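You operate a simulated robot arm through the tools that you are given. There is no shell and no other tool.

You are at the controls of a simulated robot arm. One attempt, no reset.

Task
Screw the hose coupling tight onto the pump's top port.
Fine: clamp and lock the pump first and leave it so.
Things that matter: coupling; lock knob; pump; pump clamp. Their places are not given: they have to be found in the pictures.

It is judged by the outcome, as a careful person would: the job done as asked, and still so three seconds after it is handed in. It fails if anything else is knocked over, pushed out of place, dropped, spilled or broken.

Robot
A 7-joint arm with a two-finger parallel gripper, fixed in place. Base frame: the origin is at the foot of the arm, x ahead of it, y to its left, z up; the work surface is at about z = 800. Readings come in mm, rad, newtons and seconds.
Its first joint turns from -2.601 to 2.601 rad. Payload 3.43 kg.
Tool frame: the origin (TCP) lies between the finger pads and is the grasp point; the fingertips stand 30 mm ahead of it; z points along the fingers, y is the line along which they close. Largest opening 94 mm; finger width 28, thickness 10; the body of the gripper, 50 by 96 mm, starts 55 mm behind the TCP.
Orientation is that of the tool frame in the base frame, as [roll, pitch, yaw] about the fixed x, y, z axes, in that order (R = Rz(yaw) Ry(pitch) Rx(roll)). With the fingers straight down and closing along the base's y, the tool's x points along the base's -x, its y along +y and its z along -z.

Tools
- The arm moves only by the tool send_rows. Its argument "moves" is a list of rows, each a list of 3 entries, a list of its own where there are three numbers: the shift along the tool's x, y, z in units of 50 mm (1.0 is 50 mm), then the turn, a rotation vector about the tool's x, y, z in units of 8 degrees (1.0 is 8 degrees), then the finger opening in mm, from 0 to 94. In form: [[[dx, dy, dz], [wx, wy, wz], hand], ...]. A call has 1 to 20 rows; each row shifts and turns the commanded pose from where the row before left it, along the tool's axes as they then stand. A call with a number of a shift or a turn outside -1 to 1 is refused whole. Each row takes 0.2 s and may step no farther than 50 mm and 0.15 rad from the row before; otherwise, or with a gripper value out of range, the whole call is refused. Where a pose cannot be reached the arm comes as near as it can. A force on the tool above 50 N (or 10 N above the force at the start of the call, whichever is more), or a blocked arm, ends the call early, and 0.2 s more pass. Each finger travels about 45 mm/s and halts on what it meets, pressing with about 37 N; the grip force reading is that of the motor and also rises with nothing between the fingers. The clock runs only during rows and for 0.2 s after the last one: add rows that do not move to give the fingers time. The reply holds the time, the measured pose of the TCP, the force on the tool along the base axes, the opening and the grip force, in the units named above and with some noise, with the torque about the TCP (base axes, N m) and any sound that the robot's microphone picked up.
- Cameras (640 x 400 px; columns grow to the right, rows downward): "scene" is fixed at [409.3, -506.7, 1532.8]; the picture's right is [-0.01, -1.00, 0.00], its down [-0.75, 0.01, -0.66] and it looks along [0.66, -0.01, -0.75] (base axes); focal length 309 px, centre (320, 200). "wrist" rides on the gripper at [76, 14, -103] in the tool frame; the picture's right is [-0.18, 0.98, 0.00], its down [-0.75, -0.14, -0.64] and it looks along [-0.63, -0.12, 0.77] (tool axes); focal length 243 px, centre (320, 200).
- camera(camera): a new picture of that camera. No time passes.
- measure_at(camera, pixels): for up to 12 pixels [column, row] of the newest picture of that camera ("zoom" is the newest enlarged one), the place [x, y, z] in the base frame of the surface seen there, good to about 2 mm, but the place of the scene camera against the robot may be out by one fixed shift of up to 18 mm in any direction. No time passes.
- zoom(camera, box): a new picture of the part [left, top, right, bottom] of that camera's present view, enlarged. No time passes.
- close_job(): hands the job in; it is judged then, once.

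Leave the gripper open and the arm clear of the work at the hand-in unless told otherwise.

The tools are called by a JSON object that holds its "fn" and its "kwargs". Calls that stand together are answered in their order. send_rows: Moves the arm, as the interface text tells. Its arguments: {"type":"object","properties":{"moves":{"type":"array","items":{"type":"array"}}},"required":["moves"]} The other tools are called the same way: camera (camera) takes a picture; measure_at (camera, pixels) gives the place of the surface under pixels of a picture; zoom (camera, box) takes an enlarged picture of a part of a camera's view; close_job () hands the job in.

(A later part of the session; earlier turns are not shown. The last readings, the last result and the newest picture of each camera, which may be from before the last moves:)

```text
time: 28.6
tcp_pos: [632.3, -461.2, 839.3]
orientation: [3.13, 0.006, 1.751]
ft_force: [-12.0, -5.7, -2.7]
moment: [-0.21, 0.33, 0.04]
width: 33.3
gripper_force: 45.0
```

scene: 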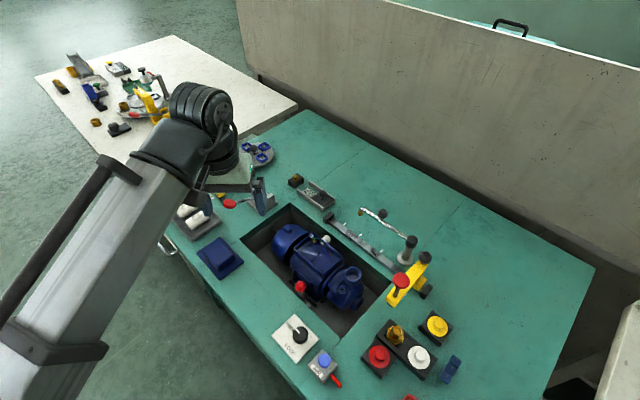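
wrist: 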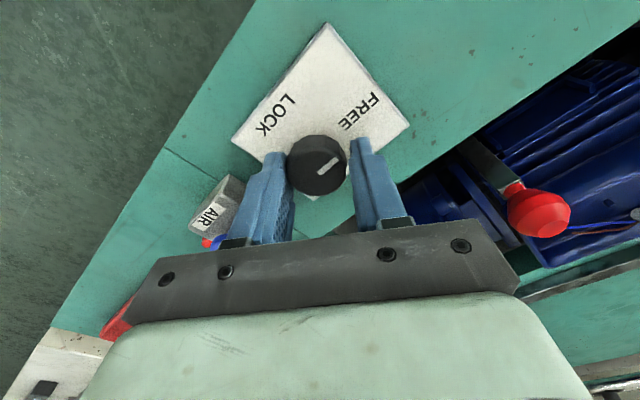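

Grip is 45 N with a small lateral bias. I ease off the bias by about 1.5 mm and then turn the first part, +16°, to see how the knob reacts.

{"fn": "send_rows", "kwargs": {"moves": [[[-0.01, -0.03, 0], [0, 0, 0], 22], [[0, 0, 0], [0, 0, -0.4], 22], [[0, 0, 0], [0, 0, -0.8], 22], [[0, 0, 0], [0, 0, -0.8], 22], [[0, 0, 0], [0, 0, 0], 22]]}}

{"fn": "camera", "kwargs": {"camera": "wrist"}}

{"fn": "zoom", "kwargs": {"camera": "wrist", "box": [240, 80, 400, 220]}}

```text
time: 29.8
tcp_pos: [633.1, -460.6, 839.0]
orientation: [3.127, 0.011, 2.033]
ft_force: [20.1, -8.6, 11.5]
moment: [0.51, -0.44, -0.04]
width: 33.3
gripper_force: 44.8
```

```text
taken
```

wrist: 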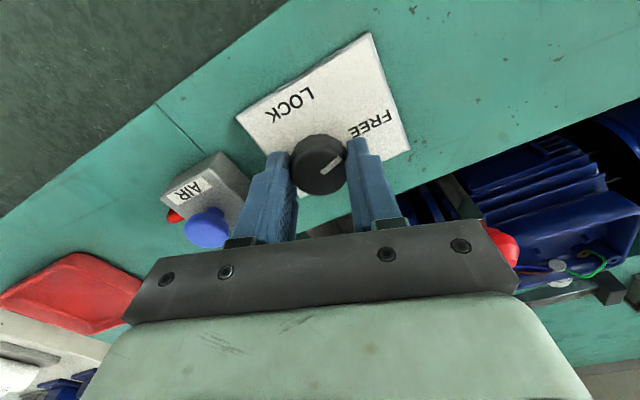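

```text
2.86 times, centred on (320, 150) of wrist
```

zoom: 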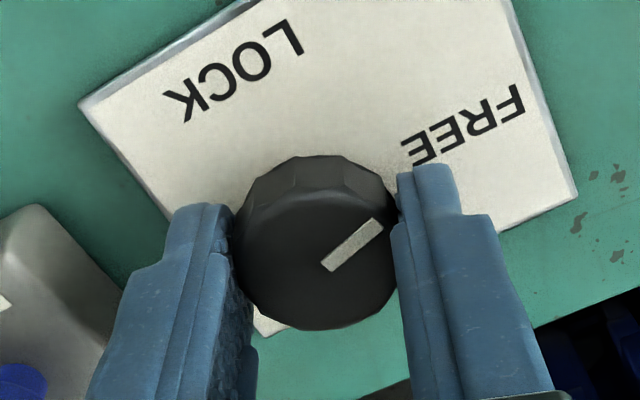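

I'll measure the pointer's ends to get the knob's actual angle.

{"fn": "measure_at", "kwargs": {"camera": "zoom", "pixels": [[327, 267], [378, 224], [316, 245], [245, 245], [390, 250], [316, 320]]}}

```text
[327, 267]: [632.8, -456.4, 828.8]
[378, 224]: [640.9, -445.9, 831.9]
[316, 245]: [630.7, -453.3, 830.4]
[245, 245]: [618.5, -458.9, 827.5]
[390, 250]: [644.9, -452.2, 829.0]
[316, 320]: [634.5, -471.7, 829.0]
```

Comparing with the plate edge, the pointer has turned about 16° with the gripper, so the knob follows. I ease the sideways load slightly and keep turning.

{"fn": "send_rows", "kwargs": {"moves": [[[-0.02, 0.02, 0], [0, 0, 0], 22], [[0, 0, 0], [0, 0, -0.7], 22], [[0, 0, 0], [0, 0, -0.7], 22], [[0, 0, 0], [0, 0, -0.7], 22], [[0, 0, 0], [0, 0, 0], 22]]}}

{"fn": "zoom", "kwargs": {"camera": "wrist", "box": [240, 80, 400, 220]}}

```text
time: 31.0
tcp_pos: [632.6, -461.4, 839.4]
orientation: [3.132, 0.012, 2.328]
ft_force: [22.3, -0.5, 20.5]
moment: [0.53, -0.29, -0.02]
width: 33.5
gripper_force: 44.9
```

```text
2.86 times, centred on (320, 150) of wrist
```

zoom: 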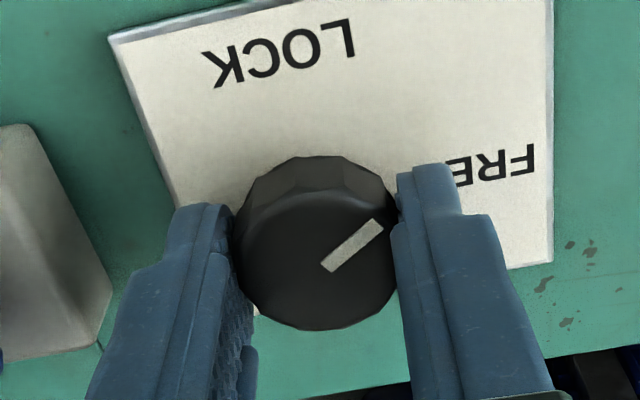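

The knob has turned 33° so far. I ease the 30 N load by small shifts and continue.

{"fn": "send_rows", "kwargs": {"moves": [[[-0.02, 0.03, -0.02], [0, 0, 0], 22], [[0, 0, 0], [0, 0, -0.7], 22], [[0, 0, 0], [0, 0, -0.7], 22], [[0, 0, 0], [0, 0, -0.7], 22], [[0, 0, 0], [0, 0, 0], 22]]}}

```text
time: 32.2
tcp_pos: [632.4, -460.8, 839.3]
orientation: [3.136, 0.01, 2.62]
ft_force: [1.3, 2.1, -15.1]
moment: [-0.14, -0.23, 0.01]
width: 33.5
gripper_force: 45.3
```

Load is low now; 50° turned. I continue with another 25°.

{"fn": "send_rows", "kwargs": {"moves": [[[0, 0, 0], [0, 0, -0.7], 22], [[0, 0, 0], [0, 0, -0.7], 22], [[0, 0, 0], [0, 0, -0.7], 22], [[0, 0, 0], [0, 0, -0.7], 22], [[0, 0, 0], [0, 0, 0], 22]]}}

{"fn": "zoom", "kwargs": {"camera": "wrist", "box": [240, 80, 400, 220]}}

```text
time: 33.4
tcp_pos: [632.4, -460.0, 839.8]
orientation: [3.141, 0.012, 3.008]
ft_force: [-6.7, 10.9, -29.4]
moment: [0.33, 0.28, -0.01]
width: 33.5
gripper_force: 45.0
```

```text
2.86 times, centred on (320, 150) of wrist
```

zoom: 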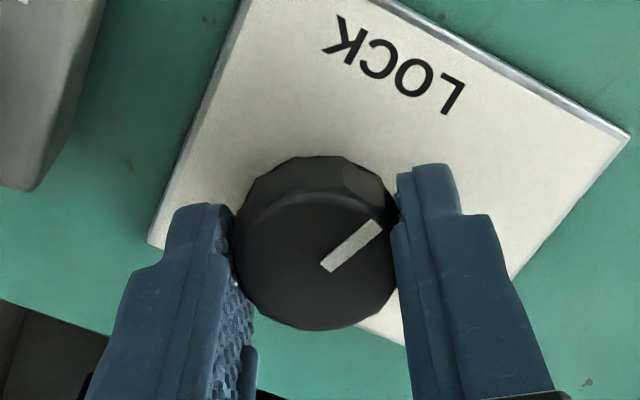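

72° turned. I lower 1 mm to ease the vertical load and turn on by 14°.

{"fn": "send_rows", "kwargs": {"moves": [[[0, 0, 0.02], [0, 0, 0], 22], [[0, 0, 0], [0, 0, -0.6], 22], [[0, 0, 0], [0, 0, -0.6], 22], [[0, 0, 0], [0, 0, -0.6], 22], [[0, 0, 0], [0, 0, 0], 22]]}}

{"fn": "zoom", "kwargs": {"camera": "wrist", "box": [240, 80, 400, 220]}}

```text
time: 34.6
tcp_pos: [632.6, -459.5, 839.2]
orientation: [-3.139, 0.011, -3.023]
ft_force: [-5.5, 13.5, -17.2]
moment: [0.43, 0.72, 0.02]
width: 33.4
gripper_force: 45.1
```

```text
2.86 times, centred on (320, 150) of wrist
```

zoom: 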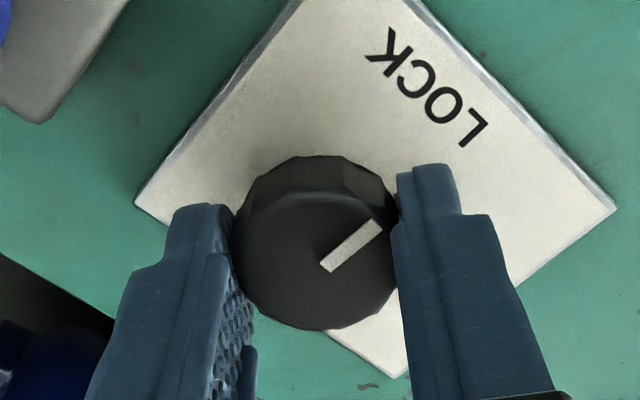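

86.5° turned; a few degrees remain. I turn 4° more and watch torque for a stop.

{"fn": "send_rows", "kwargs": {"moves": [[[0, 0, 0], [0, 0, -0.25], 22], [[0, 0, 0], [0, 0, -0.25], 22], [[0, 0, 0], [0, 0, 0], 22], [[0, 0, 0], [0, 0, 0], 22]]}}

{"fn": "camera", "kwargs": {"camera": "wrist"}}

{"fn": "zoom", "kwargs": {"camera": "wrist", "box": [240, 80, 400, 220]}}

```text
time: 35.6
tcp_pos: [633.0, -458.9, 839.3]
orientation: [-3.138, 0.013, -2.953]
ft_force: [-4.6, 17.9, -11.4]
moment: [0.45, 0.11, -0.09]
width: 33.4
gripper_force: 45.0
```

```text
taken
```

wrist: 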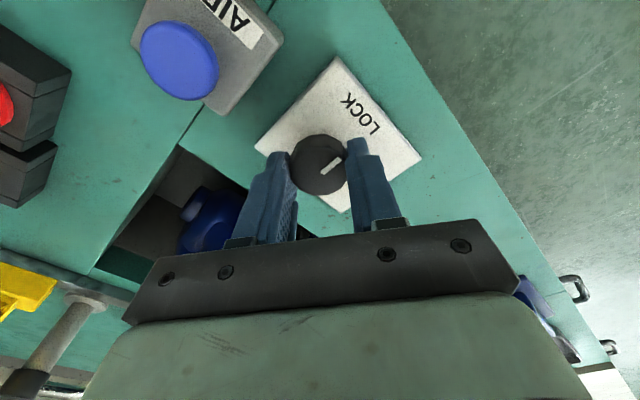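

```text
2.86 times, centred on (320, 150) of wrist
```

zoom: 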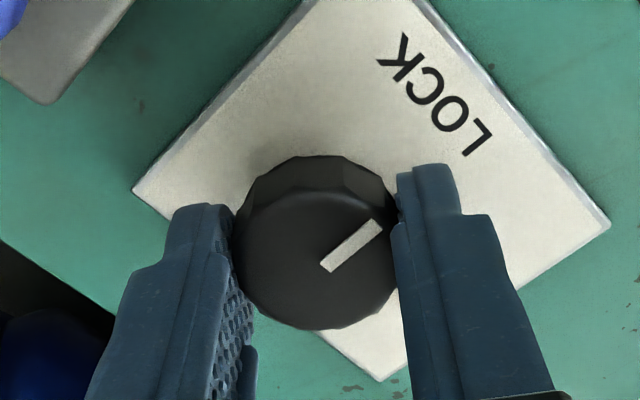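

90.5° turned, torque about z starting to show (-0.09). A bit more to see if the stop is reached.

{"fn": "send_rows", "kwargs": {"moves": [[[0, 0, 0], [0, 0, -0.25], 22], [[0, 0, 0], [0, 0, -0.25], 22], [[0, 0, 0], [0, 0, 0], 22]]}}

{"fn": "zoom", "kwargs": {"camera": "wrist", "box": [240, 80, 400, 220]}}

```text
time: 36.4
tcp_pos: [634.2, -460.0, 840.0]
orientation: [-3.136, 0.015, -2.883]
ft_force: [1.7, 25.7, -3.6]
moment: [0.39, 0.39, -0.55]
width: 33.2
gripper_force: 44.8
```

```text
2.86 times, centred on (320, 150) of wrist
```

zoom: 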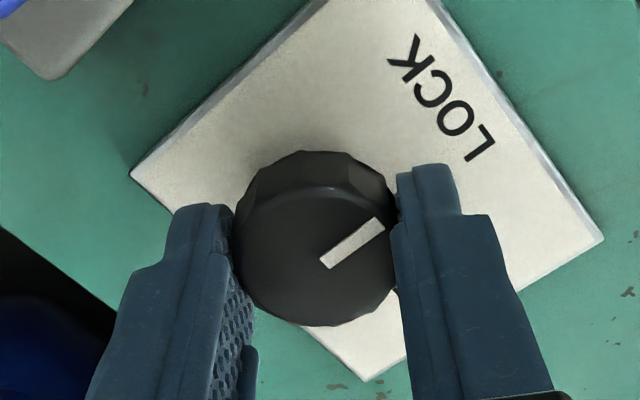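

Torque jumped to -0.55 N m: the knob is at its LOCK stop. I release, lift straight up and check the pointer.

{"fn": "send_rows", "kwargs": {"moves": [[[0, 0, 0], [0, 0, 0], 40], [[0, 0, 0], [0, 0, 0], 60], [[0, 0, 0], [0, 0, 0], 60], [[0, 0, 0], [0, 0, 0], 60], [[0, 0, -0.3], [0, 0, 0], 60], [[0, 0, -0.5], [0, 0, 0], 60], [[0, 0, -0.6], [0, 0, 0], 60], [[0, 0, -0.6], [0, 0, 0], 60], [[0, 0, -0.5], [0, 0, 0], 60], [[0, 0, 0], [0, 0, 0], 60]]}}

{"fn": "camera", "kwargs": {"camera": "wrist"}}

{"fn": "zoom", "kwargs": {"camera": "wrist", "box": [240, 20, 400, 140]}}

```text
time: 38.6
tcp_pos: [629.9, -458.7, 963.6]
orientation: [-3.137, 0.013, -2.883]
ft_force: [1.1, -1.0, -0.4]
moment: [0.03, 0.02, 0.03]
width: 59.9
gripper_force: 0.1
```

```text
taken
```

wrist: 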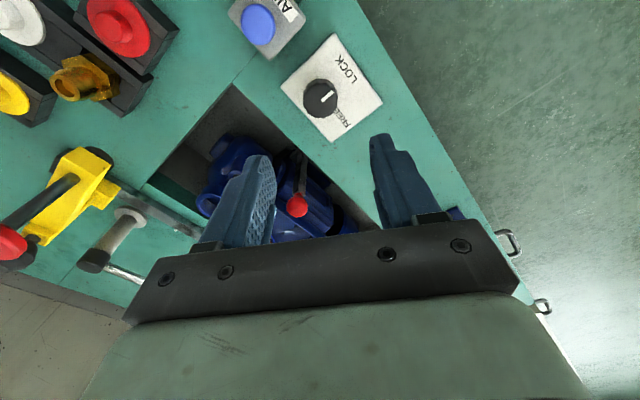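

```text
3.33 times, centred on (320, 80) of wrist
```

zoom: 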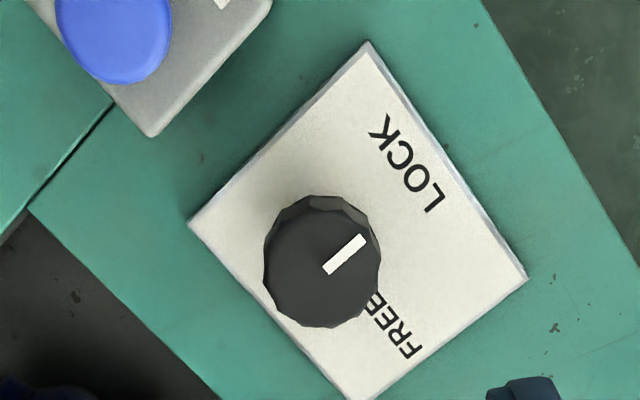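

The pointer now points at LOCK. Now the coupling: the red plunger of the yellow arm stands close by it, so I need exact positions. I'll enlarge and measure that area.

{"fn": "zoom", "kwargs": {"camera": "wrist", "box": [0, 0, 200, 140]}}

{"fn": "measure_at", "kwargs": {"camera": "zoom", "pixels": [[225, 240], [200, 250], [260, 200], [300, 230], [300, 300], [350, 240], [250, 320], [150, 200], [430, 130], [440, 230], [220, 100], [330, 60]]}}

{"fn": "zoom", "kwargs": {"camera": "wrist", "box": [0, 130, 160, 280]}}

{"fn": "measure_at", "kwargs": {"camera": "zoom", "pixels": [[300, 80], [370, 90], [280, 120], [200, 210], [240, 170], [180, 300], [160, 340], [130, 300], [330, 190], [250, 250], [400, 160], [130, 370]]}}

```text
2.86 times, centred on (100, 70) of wrist
```

zoom: 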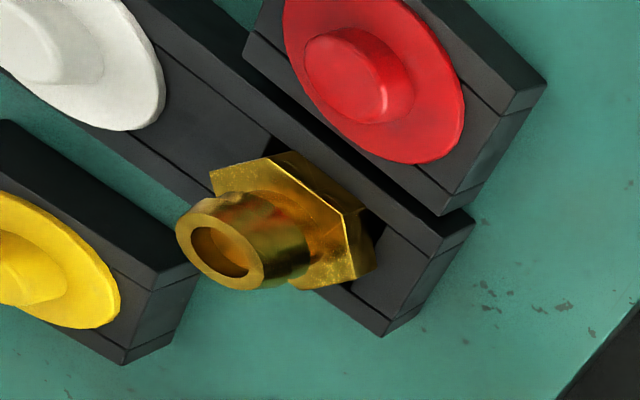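

```text
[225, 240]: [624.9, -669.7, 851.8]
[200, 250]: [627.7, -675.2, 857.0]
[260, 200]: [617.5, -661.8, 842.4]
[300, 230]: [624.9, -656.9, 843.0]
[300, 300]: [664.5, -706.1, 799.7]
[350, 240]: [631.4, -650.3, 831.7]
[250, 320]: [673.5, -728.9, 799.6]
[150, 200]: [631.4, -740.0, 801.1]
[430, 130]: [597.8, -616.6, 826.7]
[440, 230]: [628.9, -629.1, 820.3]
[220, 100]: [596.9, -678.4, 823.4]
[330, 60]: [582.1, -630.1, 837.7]
```

```text
2.67 times, centred on (80, 205) of wrist
```

zoom: 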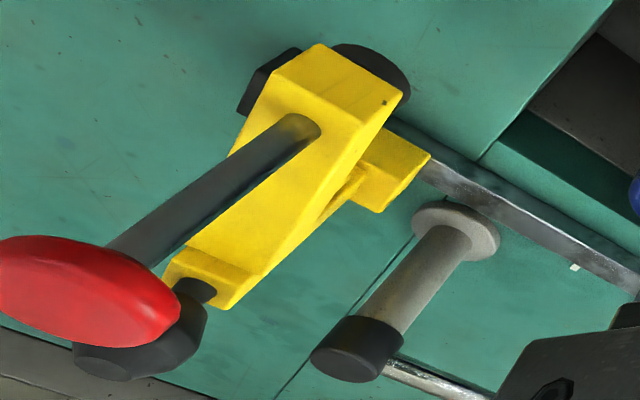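

```text
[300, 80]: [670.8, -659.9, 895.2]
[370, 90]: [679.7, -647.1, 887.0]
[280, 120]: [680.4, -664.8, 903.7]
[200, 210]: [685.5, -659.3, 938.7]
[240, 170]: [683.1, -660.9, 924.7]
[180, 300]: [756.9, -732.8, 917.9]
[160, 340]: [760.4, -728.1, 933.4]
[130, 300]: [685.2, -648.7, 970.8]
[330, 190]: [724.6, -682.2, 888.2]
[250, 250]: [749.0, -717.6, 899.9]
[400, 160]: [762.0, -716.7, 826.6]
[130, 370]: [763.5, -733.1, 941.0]
```

The coupling's hose tail top is at z≈861 at about (623,-667); the hex top is at about 834. The plunger's red head (z up to 972) is at about (685,-655), so the narrow side of the gripper must face it. I rise to z=1020 and move over the coupling to see it from above.

{"fn": "send_rows", "kwargs": {"moves": [[[0, 0, -0.5], [0, 0, 0], 60], [[0, 0, -0.63], [0, 0, 0], 60], [[0.24, -0.79, 0], [0, 0, 0], 60], [[0.24, -0.79, 0], [0, 0, 0], 60], [[0.24, -0.79, 0], [0, 0, 0], 60], [[0.24, -0.79, 0], [0, 0, 0], 60], [[0.24, -0.79, 0], [0, 0, 0], 60], [[0, 0, 0], [0, 0, 0.6], 60], [[0, 0, 0], [0, 0, 0.6], 60], [[0, 0, 0], [0, 0, 0.6], 60], [[0, 0, 0], [0, 0, 0], 60]]}}

{"fn": "camera", "kwargs": {"camera": "wrist"}}

{"fn": "camera", "kwargs": {"camera": "scene"}}

```text
time: 41.0
tcp_pos: [622.7, -665.5, 1020.6]
orientation: [-3.139, 0.015, -3.137]
ft_force: [0.0, -0.4, -0.1]
moment: [-0.02, 0.01, 0.02]
width: 60.1
gripper_force: 0.1
```

```text
taken
```

wrist: 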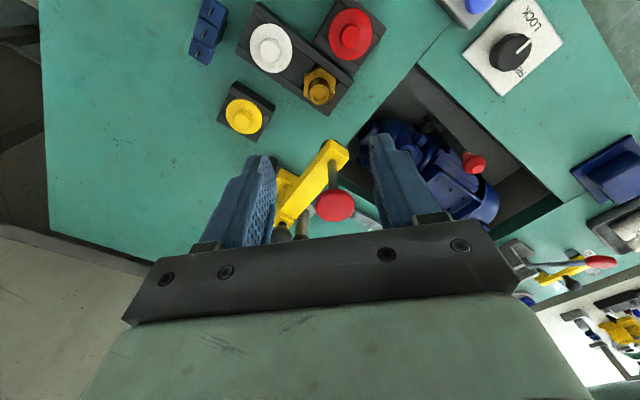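

```text
taken
```

scene: 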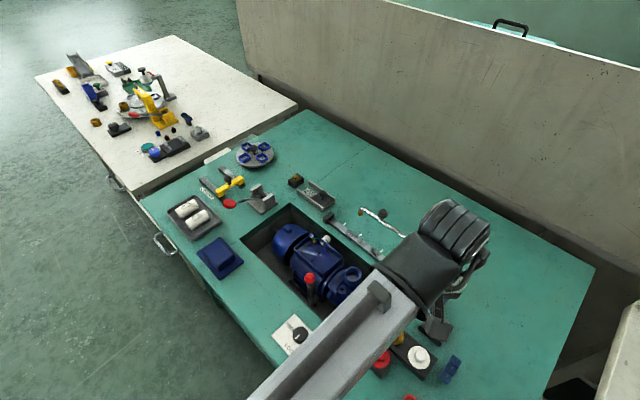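

The coupling is right under the tool at (320,88). I enlarge it to see the hex orientation.

{"fn": "zoom", "kwargs": {"camera": "wrist", "box": [280, 55, 360, 115]}}

{"fn": "measure_at", "kwargs": {"camera": "zoom", "pixels": [[320, 240], [285, 235], [350, 235], [318, 262], [245, 160], [330, 95], [400, 165], [385, 290], [300, 340], [220, 270], [450, 130], [200, 120]]}}

{"fn": "zoom", "kwargs": {"camera": "wrist", "box": [210, 0, 400, 150]}}

```text
6.67 times, centred on (320, 85) of wrist
```

zoom: 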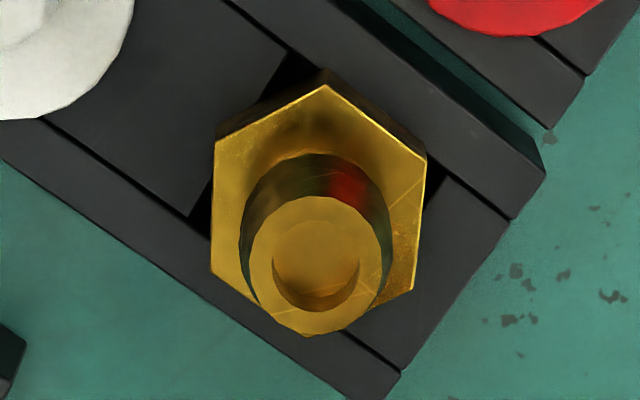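

```text
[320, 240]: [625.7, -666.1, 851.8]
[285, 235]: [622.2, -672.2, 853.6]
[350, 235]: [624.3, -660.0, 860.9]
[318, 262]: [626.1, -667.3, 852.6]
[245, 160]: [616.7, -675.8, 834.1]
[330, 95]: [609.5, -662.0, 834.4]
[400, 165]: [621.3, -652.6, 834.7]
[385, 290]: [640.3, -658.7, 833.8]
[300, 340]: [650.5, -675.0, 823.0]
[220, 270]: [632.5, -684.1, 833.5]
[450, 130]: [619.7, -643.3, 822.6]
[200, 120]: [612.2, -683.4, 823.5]
```

```text
2.67 times, centred on (305, 75) of wrist
```

zoom: 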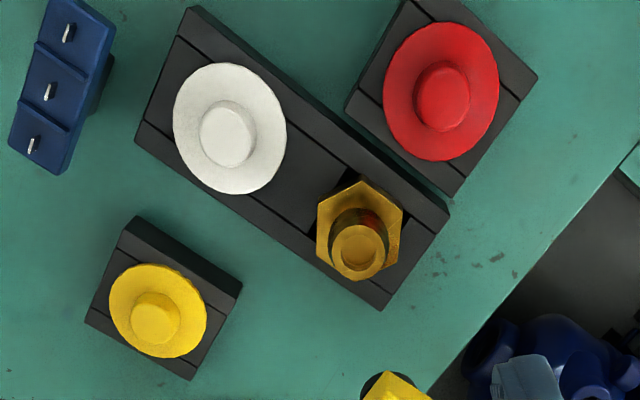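

The hex flats face the tool's closing axis well (left/right edges vertical in the picture), about 35 mm across flats, axis at about (626,-666.5). I check the plunger head's extents and nearby post before lowering.

{"fn": "measure_at", "kwargs": {"camera": "wrist", "pixels": [[335, 206], [335, 191], [318, 206], [352, 206], [330, 142], [345, 150], [320, 160], [300, 220], [283, 230], [365, 218], [336, 150], [310, 225]]}}

{"fn": "zoom", "kwargs": {"camera": "wrist", "box": [260, 120, 420, 240]}}

```text
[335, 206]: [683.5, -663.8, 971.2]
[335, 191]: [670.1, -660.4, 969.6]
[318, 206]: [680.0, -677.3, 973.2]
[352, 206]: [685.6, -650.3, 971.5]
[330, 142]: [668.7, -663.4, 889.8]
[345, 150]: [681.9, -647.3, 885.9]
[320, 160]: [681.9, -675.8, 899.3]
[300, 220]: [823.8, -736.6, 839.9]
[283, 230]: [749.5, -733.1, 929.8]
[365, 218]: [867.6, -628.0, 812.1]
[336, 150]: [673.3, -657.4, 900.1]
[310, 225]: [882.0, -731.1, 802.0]
```

```text
3.33 times, centred on (340, 180) of wrist
```

zoom: 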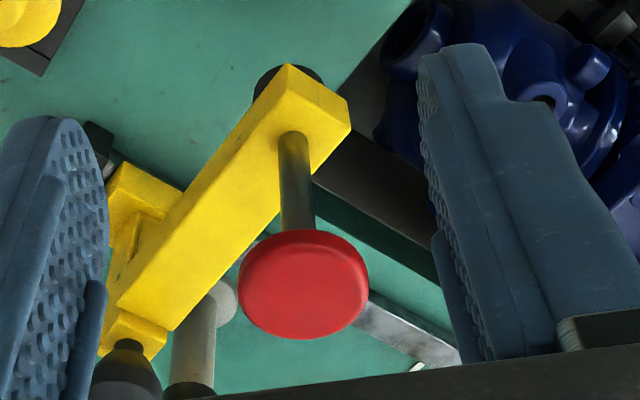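

The plunger head's near edge is x≈667, the yellow tip x≈664, and the coupling axis x≈626. I check the gripper's upper shape in the scene picture to be sure it clears the red head.

{"fn": "zoom", "kwargs": {"camera": "scene", "box": [370, 190, 510, 350]}}

{"fn": "measure_at", "kwargs": {"camera": "wrist", "pixels": [[318, 143], [322, 140], [333, 137], [314, 150]]}}

```text
2.50 times, centred on (440, 270) of scene
```

zoom: 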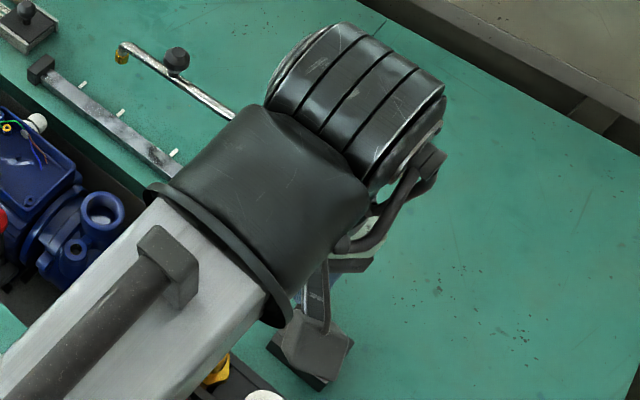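

```text
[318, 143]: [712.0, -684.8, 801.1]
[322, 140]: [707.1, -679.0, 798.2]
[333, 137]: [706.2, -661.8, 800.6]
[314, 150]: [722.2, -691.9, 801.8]
```

I'll measure some points of the wrist in this scene picture to learn how wide it is and at what height.

{"fn": "measure_at", "kwargs": {"camera": "zoom", "pixels": [[300, 80], [350, 50], [400, 90], [435, 100], [370, 180], [385, 195], [420, 170], [345, 240], [315, 300], [310, 340], [440, 130], [340, 150]]}}

```text
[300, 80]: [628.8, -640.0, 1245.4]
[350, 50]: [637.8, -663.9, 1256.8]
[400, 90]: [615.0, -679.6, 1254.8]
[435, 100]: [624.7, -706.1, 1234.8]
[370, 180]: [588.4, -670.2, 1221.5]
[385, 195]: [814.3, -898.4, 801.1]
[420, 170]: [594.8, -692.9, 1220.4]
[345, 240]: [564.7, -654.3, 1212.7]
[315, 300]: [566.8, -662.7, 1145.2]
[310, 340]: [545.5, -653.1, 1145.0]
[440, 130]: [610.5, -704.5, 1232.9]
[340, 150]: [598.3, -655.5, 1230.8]
```

The ribbed joint's underside is about 145 mm behind the TCP, so it stays above the red head, but I want margin for the hand itself: I'll tilt the tool 6° about its closing axis (body leaning toward -x), open 48 mm, and descend to z≈900 to check.

{"fn": "send_rows", "kwargs": {"moves": [[[0, 0, 0], [0, -0.35, 0], 48], [[-0.01, -0.02, 0], [0, -0.3, 0], 48], [[0.042, 0, 0.398], [0, 0, 0], 48], [[0.063, 0, 0.597], [0, 0, 0], 48], [[0.063, 0, 0.597], [0, 0, 0], 48], [[0.063, 0, 0.597], [0, 0, 0], 48], [[0.021, 0, 0.2], [0, 0, 0], 48], [[0, 0, 0], [0, 0, 0], 48]]}}

{"fn": "camera", "kwargs": {"camera": "wrist"}}

{"fn": "camera", "kwargs": {"camera": "scene"}}

```text
time: 42.8
tcp_pos: [624.2, -667.5, 902.0]
orientation: [-3.14, 0.104, -3.134]
ft_force: [0.4, 0.2, -0.5]
moment: [0.03, 0.0, 0.01]
width: 48.0
gripper_force: 0.0
```

```text
taken
```

wrist: 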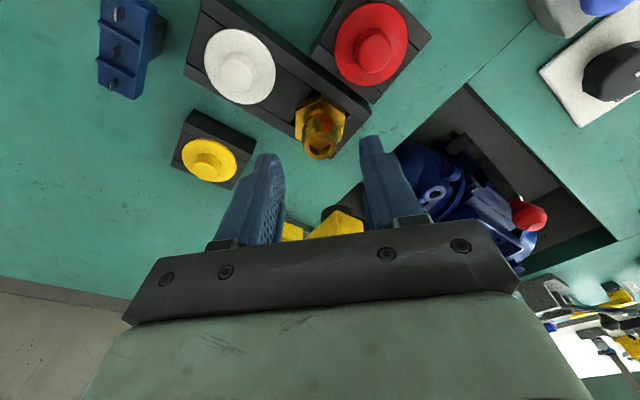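

```text
taken
```

scene: 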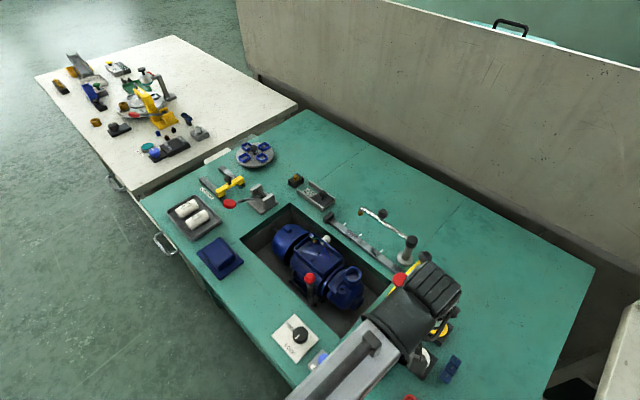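

The red head at (399,279) is still visible next to the wrist. I enlarge that area and the coupling view.

{"fn": "zoom", "kwargs": {"camera": "scene", "box": [350, 235, 480, 385]}}

{"fn": "zoom", "kwargs": {"camera": "wrist", "box": [240, 70, 400, 240]}}

{"fn": "measure_at", "kwargs": {"camera": "wrist", "pixels": [[319, 150], [308, 108], [335, 112], [300, 125], [342, 130], [318, 98], [335, 228], [340, 212]]}}

```text
2.67 times, centred on (415, 310) of scene
```

zoom: 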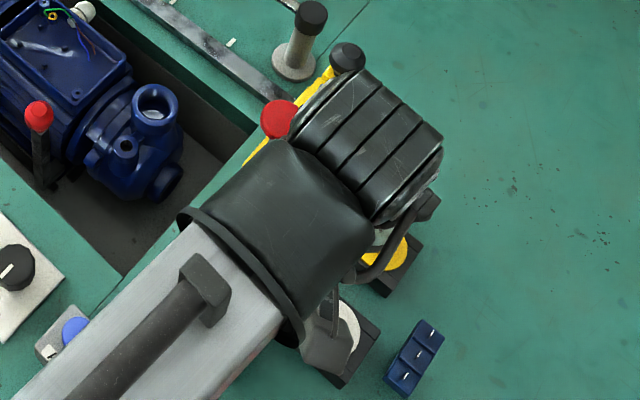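

```text
2.35 times, centred on (320, 155) of wrist
```

zoom: 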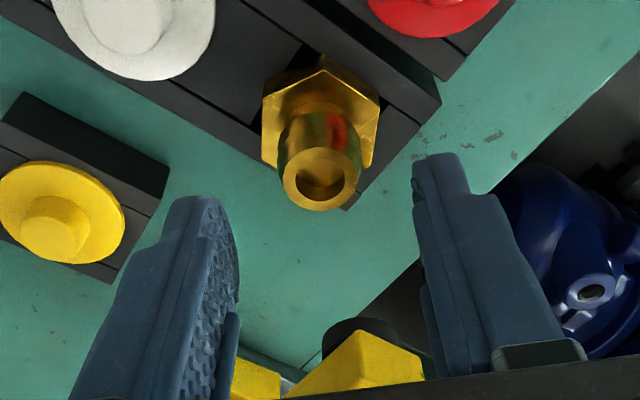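

```text
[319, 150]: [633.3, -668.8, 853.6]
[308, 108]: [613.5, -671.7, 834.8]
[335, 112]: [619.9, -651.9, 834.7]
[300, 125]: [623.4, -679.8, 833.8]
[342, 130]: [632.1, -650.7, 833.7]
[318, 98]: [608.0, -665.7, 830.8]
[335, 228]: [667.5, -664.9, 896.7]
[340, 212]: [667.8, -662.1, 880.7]
```

Hex centre computes to (626.3,-666), matching. I measure the hex's flat edges to get the exact flat direction before closing on it.

{"fn": "measure_at", "kwargs": {"camera": "zoom", "pixels": [[268, 100], [266, 158], [376, 102], [369, 158], [322, 60], [290, 80], [350, 80], [320, 165], [300, 190], [345, 185]]}}

{"fn": "zoom", "kwargs": {"camera": "wrist", "box": [280, 85, 360, 165]}}

```text
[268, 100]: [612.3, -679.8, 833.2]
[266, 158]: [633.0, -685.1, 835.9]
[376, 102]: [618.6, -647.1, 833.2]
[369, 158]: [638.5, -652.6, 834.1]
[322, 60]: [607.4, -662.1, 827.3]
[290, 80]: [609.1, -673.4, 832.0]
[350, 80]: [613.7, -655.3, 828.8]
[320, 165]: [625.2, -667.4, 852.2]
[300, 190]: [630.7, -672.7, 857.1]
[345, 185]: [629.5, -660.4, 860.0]
```

```text
5.00 times, centred on (320, 125) of wrist
```

zoom: 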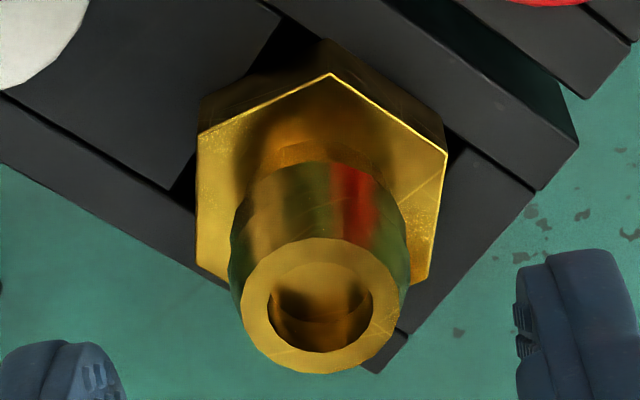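

The flats lie at azimuth about -15°, so the tool should be yawed to about 165.5°. Let me measure the white and red dishes beside it for finger clearance.

{"fn": "measure_at", "kwargs": {"camera": "wrist", "pixels": [[240, 58], [272, 80], [255, 100], [268, 90], [372, 48], [350, 80], [385, 82], [337, 60], [365, 85], [395, 70]]}}

```text
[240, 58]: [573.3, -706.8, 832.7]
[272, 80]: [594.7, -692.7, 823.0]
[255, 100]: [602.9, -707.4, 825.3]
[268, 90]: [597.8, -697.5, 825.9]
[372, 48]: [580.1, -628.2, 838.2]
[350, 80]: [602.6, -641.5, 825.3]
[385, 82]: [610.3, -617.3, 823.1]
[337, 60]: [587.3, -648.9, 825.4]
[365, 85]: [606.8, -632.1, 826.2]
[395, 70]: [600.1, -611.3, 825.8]
```

Clearances are fine with a 46 mm opening. At this height I level the tool, yaw it to 165.7°, and re-tilt 5° about the closing axis, then check the view.

{"fn": "send_rows", "kwargs": {"moves": [[[0, 0, 0], [0, 0.745, 0], 46], [[0, 0, 0], [0, 0, 0.92], 46], [[0, 0, 0], [0, 0, 0.92], 46], [[0, 0, 0], [0, -0.625, 0], 46], [[0, 0, 0], [0, 0, 0], 46], [[0, 0, 0], [0, 0, 0], 46]]}}

{"fn": "zoom", "kwargs": {"camera": "wrist", "box": [240, 70, 400, 240]}}

```text
time: 44.2
tcp_pos: [624.8, -667.8, 901.7]
orientation: [-3.139, 0.088, 2.891]
ft_force: [0.1, -0.5, 0.2]
moment: [0.03, -0.01, 0.0]
width: 45.9
gripper_force: 0.0
```

```text
2.35 times, centred on (320, 155) of wrist
```

zoom: 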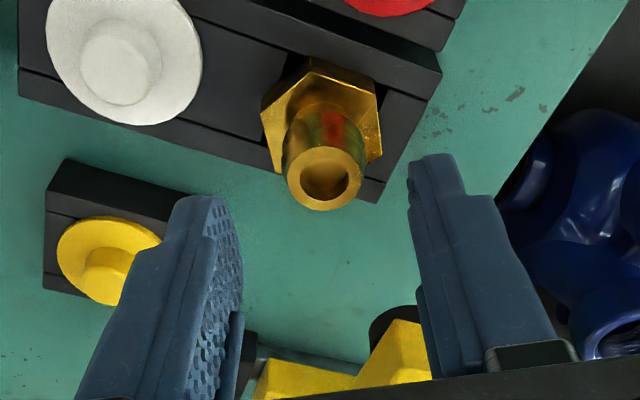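

Yaw is 165.6° now. I measure the flats once more in this picture for a final alignment.

{"fn": "measure_at", "kwargs": {"camera": "zoom", "pixels": [[266, 108], [283, 166], [375, 98], [377, 150], [311, 62], [278, 92], [345, 78], [320, 100], [270, 125], [378, 120]]}}

{"fn": "zoom", "kwargs": {"camera": "wrist", "box": [280, 85, 360, 165]}}

{"fn": "measure_at", "kwargs": {"camera": "zoom", "pixels": [[200, 155], [235, 272], [440, 135], [445, 245], [298, 55], [300, 100], [240, 180], [420, 190], [415, 150], [320, 320], [260, 315], [390, 300]]}}

```text
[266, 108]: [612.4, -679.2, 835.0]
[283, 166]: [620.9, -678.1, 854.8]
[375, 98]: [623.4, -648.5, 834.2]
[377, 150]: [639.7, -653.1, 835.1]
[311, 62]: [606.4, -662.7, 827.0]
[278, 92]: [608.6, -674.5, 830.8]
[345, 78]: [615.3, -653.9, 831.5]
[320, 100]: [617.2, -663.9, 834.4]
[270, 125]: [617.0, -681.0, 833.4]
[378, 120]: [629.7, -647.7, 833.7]
```

```text
5.00 times, centred on (320, 125) of wrist
```

zoom: 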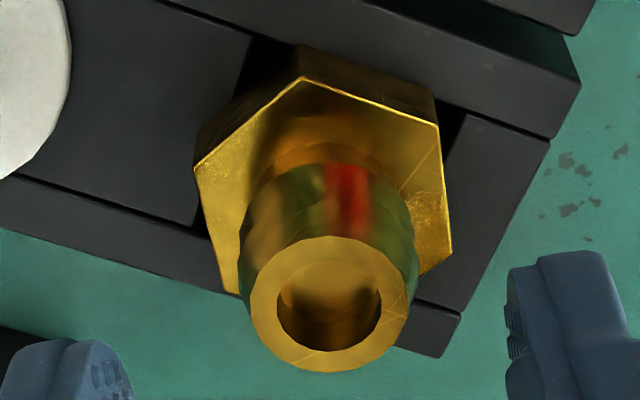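

```text
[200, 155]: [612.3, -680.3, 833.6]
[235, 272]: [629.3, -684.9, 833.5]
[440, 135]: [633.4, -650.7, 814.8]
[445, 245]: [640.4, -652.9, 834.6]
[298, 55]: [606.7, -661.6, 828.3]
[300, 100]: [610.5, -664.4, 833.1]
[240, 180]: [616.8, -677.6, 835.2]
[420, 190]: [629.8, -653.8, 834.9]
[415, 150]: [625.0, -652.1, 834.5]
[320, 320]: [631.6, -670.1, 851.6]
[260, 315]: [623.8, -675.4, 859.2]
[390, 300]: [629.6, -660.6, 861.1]
```

Flats at -15°, aligned with the tool within a degree; hex centre (626.5,-666.8). I lower to TCP z≈855.5 in small steps.

{"fn": "send_rows", "kwargs": {"moves": [[[0.018, 0.029, 0], [0, 0, 0], 46], [[0.02, 0, 0.25], [0, 0, 0], 46], [[0.02, 0, 0.25], [0, 0, 0], 46], [[0.02, 0, 0.22], [0, 0, 0], 46], [[0.02, 0, 0.2], [0, 0, 0], 46], [[0, 0, 0], [0, 0, 0], 46]]}}

{"fn": "camera", "kwargs": {"camera": "wrist"}}

{"fn": "zoom", "kwargs": {"camera": "scene", "box": [350, 235, 480, 385]}}

```text
time: 45.6
tcp_pos: [623.8, -666.5, 856.2]
orientation: [-3.139, 0.089, 2.892]
ft_force: [-0.3, 0.9, 0.8]
moment: [0.0, -0.02, 0.05]
width: 45.9
gripper_force: 0.1
```

```text
taken
```

wrist: 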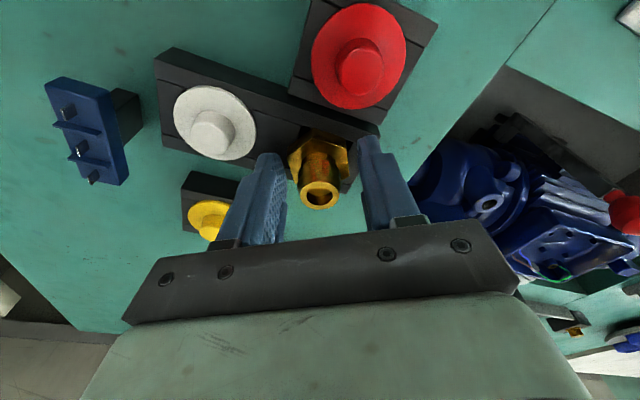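

```text
2.67 times, centred on (415, 310) of scene
```

zoom: 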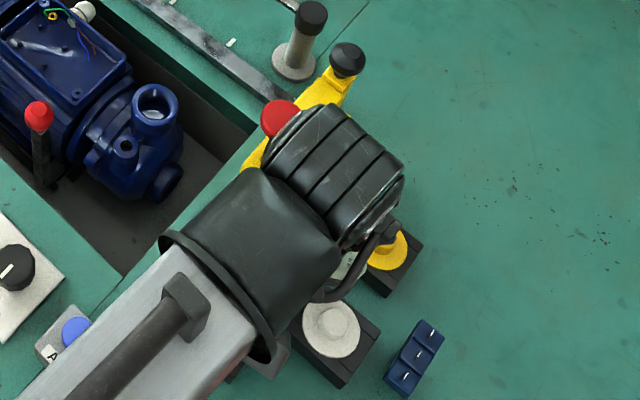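

No contact forces; the hex sits between the fingertips. I close on it.

{"fn": "send_rows", "kwargs": {"moves": [[[0, 0, 0], [0, 0, 0], 40], [[0, 0, 0], [0, 0, 0], 36], [[0, 0, 0], [0, 0, 0], 33], [[0, 0, 0], [0, 0, 0], 30], [[0, 0, 0], [0, 0, 0], 30]]}}

{"fn": "zoom", "kwargs": {"camera": "wrist", "box": [250, 100, 400, 240]}}

```text
time: 46.8
tcp_pos: [623.7, -665.6, 854.7]
orientation: [-3.14, 0.09, 2.891]
ft_force: [0.2, -1.0, 0.9]
moment: [0.04, 0.0, 0.01]
width: 37.6
gripper_force: 36.9
```

```text
2.86 times, centred on (325, 170) of wrist
```

zoom: 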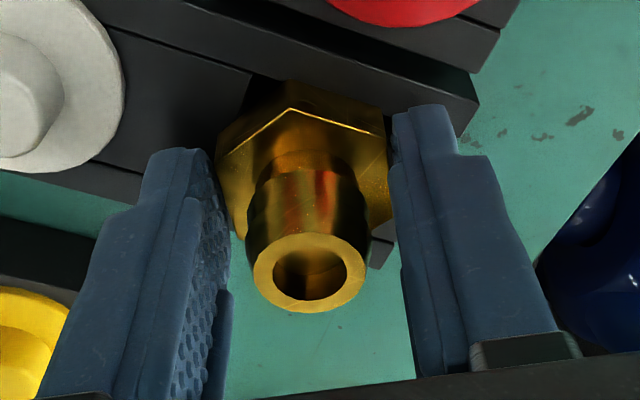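

Gripped at 37.6 mm with 37 N. I lift slowly straight up by 15 mm and check that the coupling follows.

{"fn": "send_rows", "kwargs": {"moves": [[[0, 0, 0], [0, 0, 0], 25], [[-0.004, 0, -0.05], [0, 0, 0], 25], [[-0.009, 0, -0.1], [0, 0, 0], 25], [[-0.013, 0, -0.15], [0, 0, 0], 25], [[0, 0, 0], [0, 0, 0], 25]]}}

{"fn": "zoom", "kwargs": {"camera": "wrist", "box": [250, 100, 400, 240]}}

```text
time: 48.0
tcp_pos: [623.3, -666.3, 870.3]
orientation: [-3.14, 0.089, 2.891]
ft_force: [0.1, -0.2, -0.5]
moment: [-0.01, -0.02, -0.02]
width: 37.5
gripper_force: 36.4
```

```text
2.86 times, centred on (325, 170) of wrist
```

zoom: 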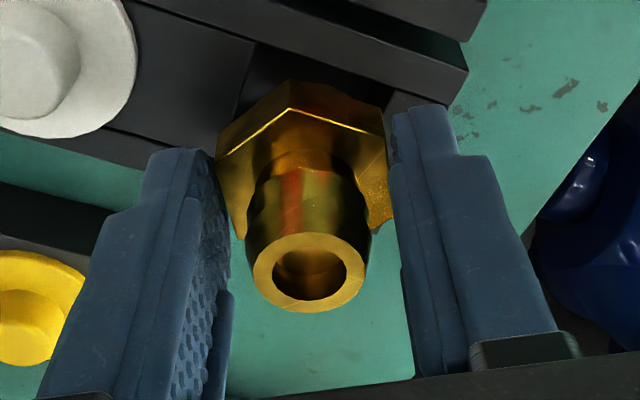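

The coupling follows. I lift on to z≈965.

{"fn": "send_rows", "kwargs": {"moves": [[[-0.026, 0, -0.3], [0, 0, 0], 25], [[-0.035, 0, -0.4], [0, 0, 0], 25], [[-0.035, 0, -0.4], [0, 0, 0], 25], [[-0.035, 0, -0.4], [0, 0, 0], 25], [[-0.035, 0, -0.4], [0, 0, 0], 25], [[0, 0, 0], [0, 0, 0], 25]]}}

{"fn": "camera", "kwargs": {"camera": "wrist"}}

{"fn": "camera", "kwargs": {"camera": "scene"}}

```text
time: 49.4
tcp_pos: [623.5, -665.8, 965.7]
orientation: [-3.141, 0.089, 2.89]
ft_force: [-0.9, -1.3, -1.6]
moment: [0.01, -0.01, -0.01]
width: 37.4
gripper_force: 37.3
```

```text
taken
```

wrist: 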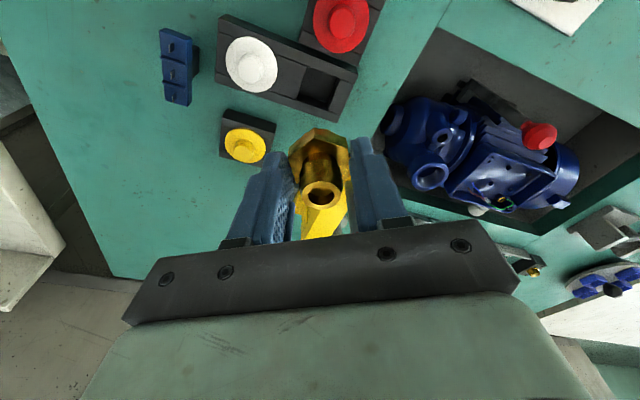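

```text
taken
```

scene: 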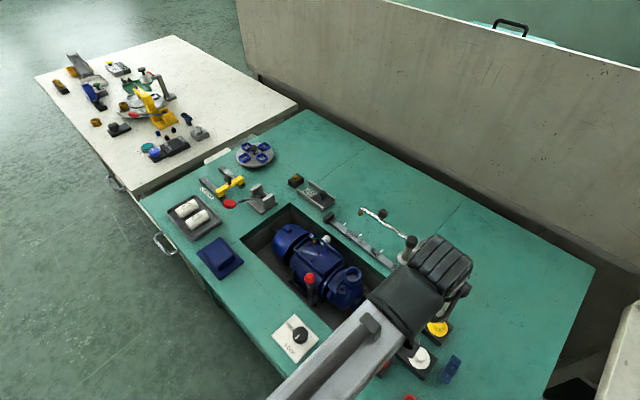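

Coupling held well. The port is visible at (430,177). I measure the port rim from here and enlarge.

{"fn": "zoom", "kwargs": {"camera": "wrist", "box": [380, 90, 500, 220]}}

{"fn": "measure_at", "kwargs": {"camera": "zoom", "pixels": [[255, 262], [320, 255], [290, 225], [290, 292], [268, 240], [310, 282], [312, 232], [268, 285]]}}

{"fn": "zoom", "kwargs": {"camera": "scene", "box": [325, 255, 375, 310]}}

{"fn": "measure_at", "kwargs": {"camera": "zoom", "pixels": [[288, 130], [400, 140], [345, 88], [345, 193], [305, 100], [385, 100], [300, 170], [385, 180], [340, 150]]}}

```text
3.08 times, centred on (440, 155) of wrist
```

zoom: 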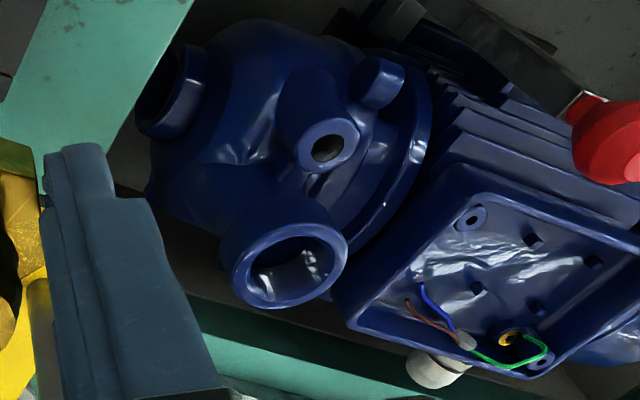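

```text
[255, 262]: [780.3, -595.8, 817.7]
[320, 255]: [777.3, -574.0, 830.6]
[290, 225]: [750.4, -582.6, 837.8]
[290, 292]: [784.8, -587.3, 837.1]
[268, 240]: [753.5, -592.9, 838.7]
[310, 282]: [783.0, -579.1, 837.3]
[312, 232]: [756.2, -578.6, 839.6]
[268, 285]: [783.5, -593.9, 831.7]
```

```text
7.27 times, centred on (350, 282) of scene
```

zoom: 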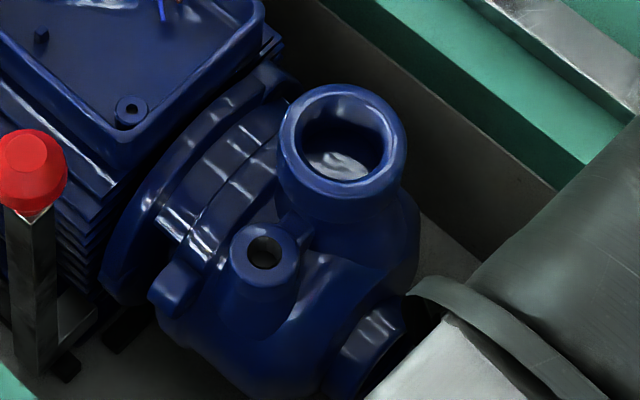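

```text
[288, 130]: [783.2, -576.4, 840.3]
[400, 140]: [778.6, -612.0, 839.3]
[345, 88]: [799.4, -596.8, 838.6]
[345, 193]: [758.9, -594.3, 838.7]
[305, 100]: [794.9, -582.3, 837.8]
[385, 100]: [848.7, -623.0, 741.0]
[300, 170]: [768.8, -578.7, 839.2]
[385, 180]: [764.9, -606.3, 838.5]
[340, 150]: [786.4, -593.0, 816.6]
```

The pump's port is where it was before clamping: centre about (769,-586), rim z≈838. I check the empty holder slot's depth to know how far the coupling reaches below the fingers.

{"fn": "zoom", "kwargs": {"camera": "wrist", "box": [290, 60, 360, 120]}}

{"fn": "measure_at", "kwargs": {"camera": "zoom", "pixels": [[320, 180], [300, 150], [350, 200], [320, 250], [280, 110], [400, 140], [340, 110], [230, 200], [450, 250]]}}

{"fn": "zoom", "kwargs": {"camera": "wrist", "box": [260, 110, 380, 240]}}

{"fn": "measure_at", "kwargs": {"camera": "zoom", "pixels": [[320, 100], [260, 110], [385, 115], [320, 60], [290, 75], [320, 260], [350, 90], [300, 140]]}}

```text
6.67 times, centred on (325, 90) of wrist
```

zoom: 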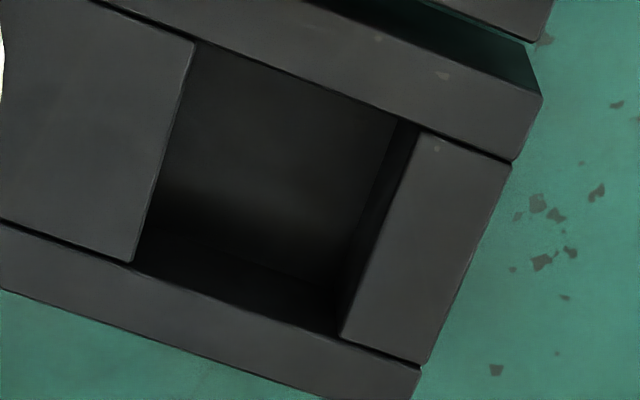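

```text
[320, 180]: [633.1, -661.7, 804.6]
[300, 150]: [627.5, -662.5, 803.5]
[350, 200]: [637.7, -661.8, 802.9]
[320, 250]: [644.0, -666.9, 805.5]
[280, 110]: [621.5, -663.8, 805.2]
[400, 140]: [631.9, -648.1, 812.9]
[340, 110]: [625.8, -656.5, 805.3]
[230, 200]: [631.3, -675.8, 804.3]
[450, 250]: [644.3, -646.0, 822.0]
```

```text
3.08 times, centred on (320, 175) of wrist
```

zoom: 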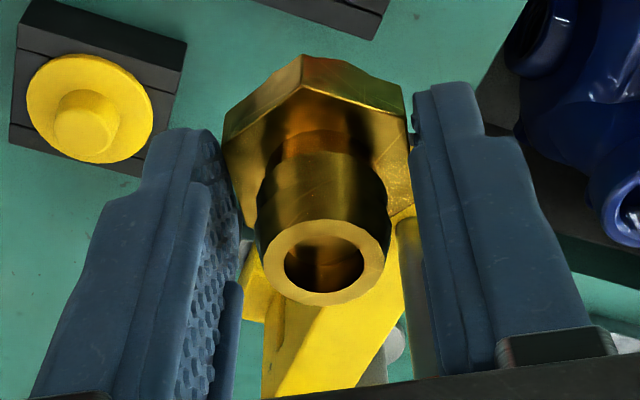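

```text
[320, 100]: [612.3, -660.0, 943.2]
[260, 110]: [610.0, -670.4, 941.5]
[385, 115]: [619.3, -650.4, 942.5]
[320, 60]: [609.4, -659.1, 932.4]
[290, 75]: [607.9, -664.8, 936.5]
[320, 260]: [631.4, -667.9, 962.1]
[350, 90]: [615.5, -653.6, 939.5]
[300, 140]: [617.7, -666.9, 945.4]
```

The slot floor is at z≈804; the hex is about 12 mm tall with its underside about 34 mm below the TCP and a spigot of up to ~16 mm below that. I carry the coupling around the plunger: first toward +y, then over the pump, staying at z≈965.

{"fn": "send_rows", "kwargs": {"moves": [[[0.057, 0.527, -0.005], [0, 0, 0], 25], [[0.057, 0.527, -0.005], [0, 0, 0], 25], [[0.057, 0.527, -0.005], [0, 0, 0], 25], [[0.057, 0.527, -0.005], [0, 0, 0], 25], [[-0.3, 0.02, 0.026], [0, 0, 0], 25], [[-0.5, 0.033, 0.044], [0, 0, 0], 25], [[-0.5, 0.033, 0.044], [0, 0, 0], 25], [[-0.5, 0.033, 0.044], [0, 0, 0], 25], [[0, 0, 0], [0, 0, 0], 25]]}}

{"fn": "camera", "kwargs": {"camera": "wrist"}}

{"fn": "camera", "kwargs": {"camera": "scene"}}

```text
time: 51.4
tcp_pos: [726.6, -578.7, 965.5]
orientation: [-3.138, 0.088, 2.889]
ft_force: [0.7, 0.8, -0.5]
moment: [-0.03, 0.04, -0.03]
width: 37.1
gripper_force: 37.1
```

```text
taken
```

wrist: 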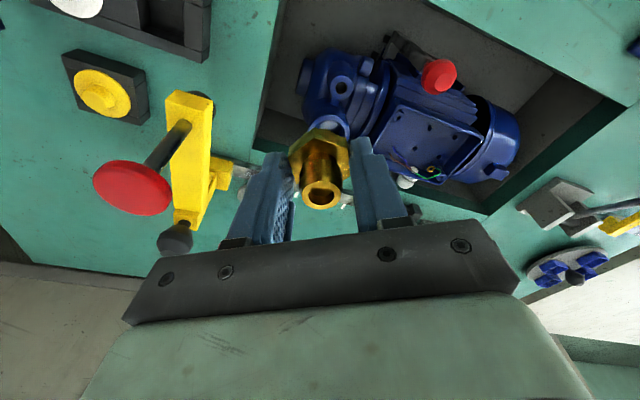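

```text
taken
```

scene: 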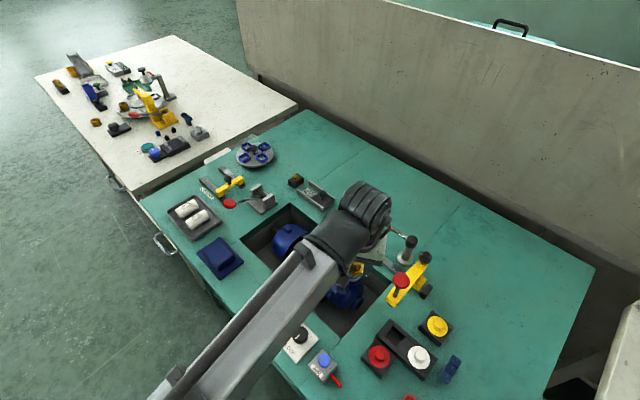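

I'm beside the port now. I enlarge the held coupling to measure its axis relative to the TCP, and look at the scene view of coupling and port.

{"fn": "zoom", "kwargs": {"camera": "wrist", "box": [260, 110, 380, 230]}}

{"fn": "measure_at", "kwargs": {"camera": "zoom", "pixels": [[270, 275], [380, 275], [325, 238], [325, 318], [285, 248], [365, 248], [285, 305], [365, 305], [305, 65], [230, 130], [398, 130], [330, 75]]}}

{"fn": "zoom", "kwargs": {"camera": "scene", "box": [310, 230, 410, 320]}}

```text
3.33 times, centred on (320, 170) of wrist
```

zoom: 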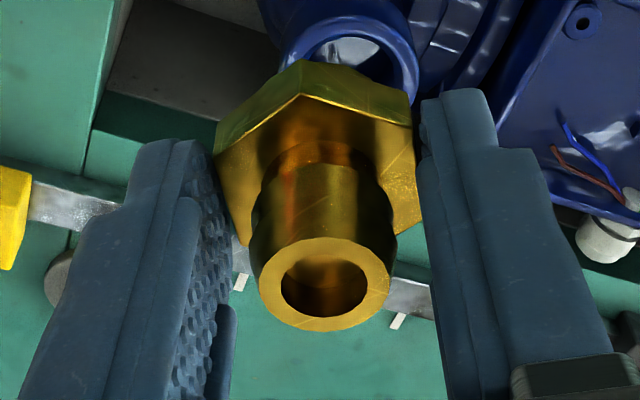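

```text
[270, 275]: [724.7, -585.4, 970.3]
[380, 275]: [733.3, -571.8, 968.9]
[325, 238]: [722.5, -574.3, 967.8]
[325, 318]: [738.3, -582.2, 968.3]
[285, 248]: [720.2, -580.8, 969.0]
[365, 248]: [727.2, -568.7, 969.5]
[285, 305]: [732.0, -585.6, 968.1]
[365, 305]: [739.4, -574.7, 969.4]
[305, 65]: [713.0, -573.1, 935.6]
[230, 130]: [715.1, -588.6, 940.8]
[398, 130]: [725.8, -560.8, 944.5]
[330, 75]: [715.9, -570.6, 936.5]
```

```text
4.44 times, centred on (360, 275) of scene
```

zoom: 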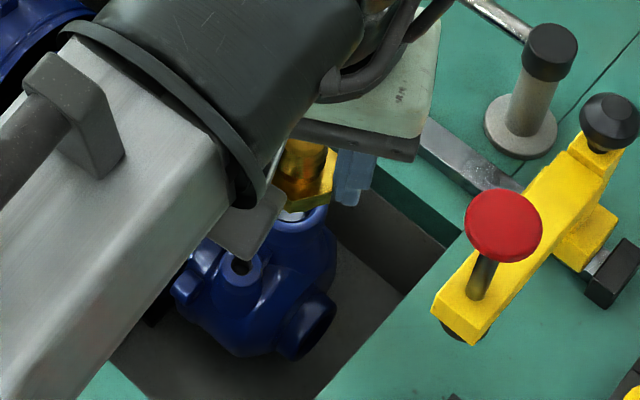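

The tail ring centre is at about (729.7,-578.0); TCP at (726.6,-578.7). I also measure the hex corners to confirm the axis.

{"fn": "measure_at", "kwargs": {"camera": "zoom", "pixels": [[312, 225]]}}

{"fn": "zoom", "kwargs": {"camera": "wrist", "box": [270, 115, 370, 195]}}

{"fn": "measure_at", "kwargs": {"camera": "zoom", "pixels": [[182, 178], [215, 305], [452, 125], [466, 280], [297, 102], [190, 140], [445, 95], [300, 50], [190, 200], [455, 150]]}}

```text
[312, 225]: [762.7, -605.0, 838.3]
```

```text
5.00 times, centred on (320, 155) of wrist
```

zoom: 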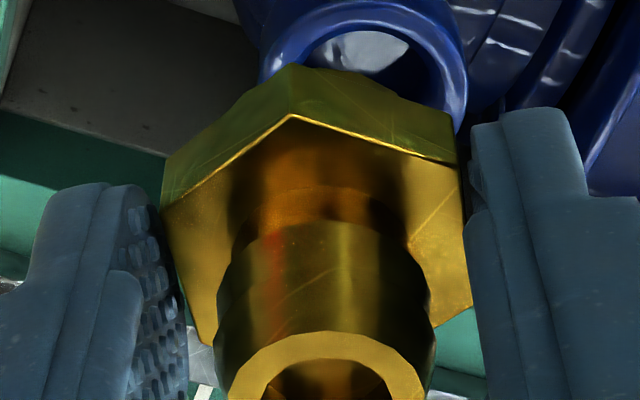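

```text
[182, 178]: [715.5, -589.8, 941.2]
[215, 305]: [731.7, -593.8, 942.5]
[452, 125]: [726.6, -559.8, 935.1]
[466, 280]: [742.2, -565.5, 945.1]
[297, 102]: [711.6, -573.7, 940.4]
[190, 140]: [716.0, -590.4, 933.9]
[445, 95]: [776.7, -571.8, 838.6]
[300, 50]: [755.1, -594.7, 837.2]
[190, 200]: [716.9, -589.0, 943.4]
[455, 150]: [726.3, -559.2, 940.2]
```

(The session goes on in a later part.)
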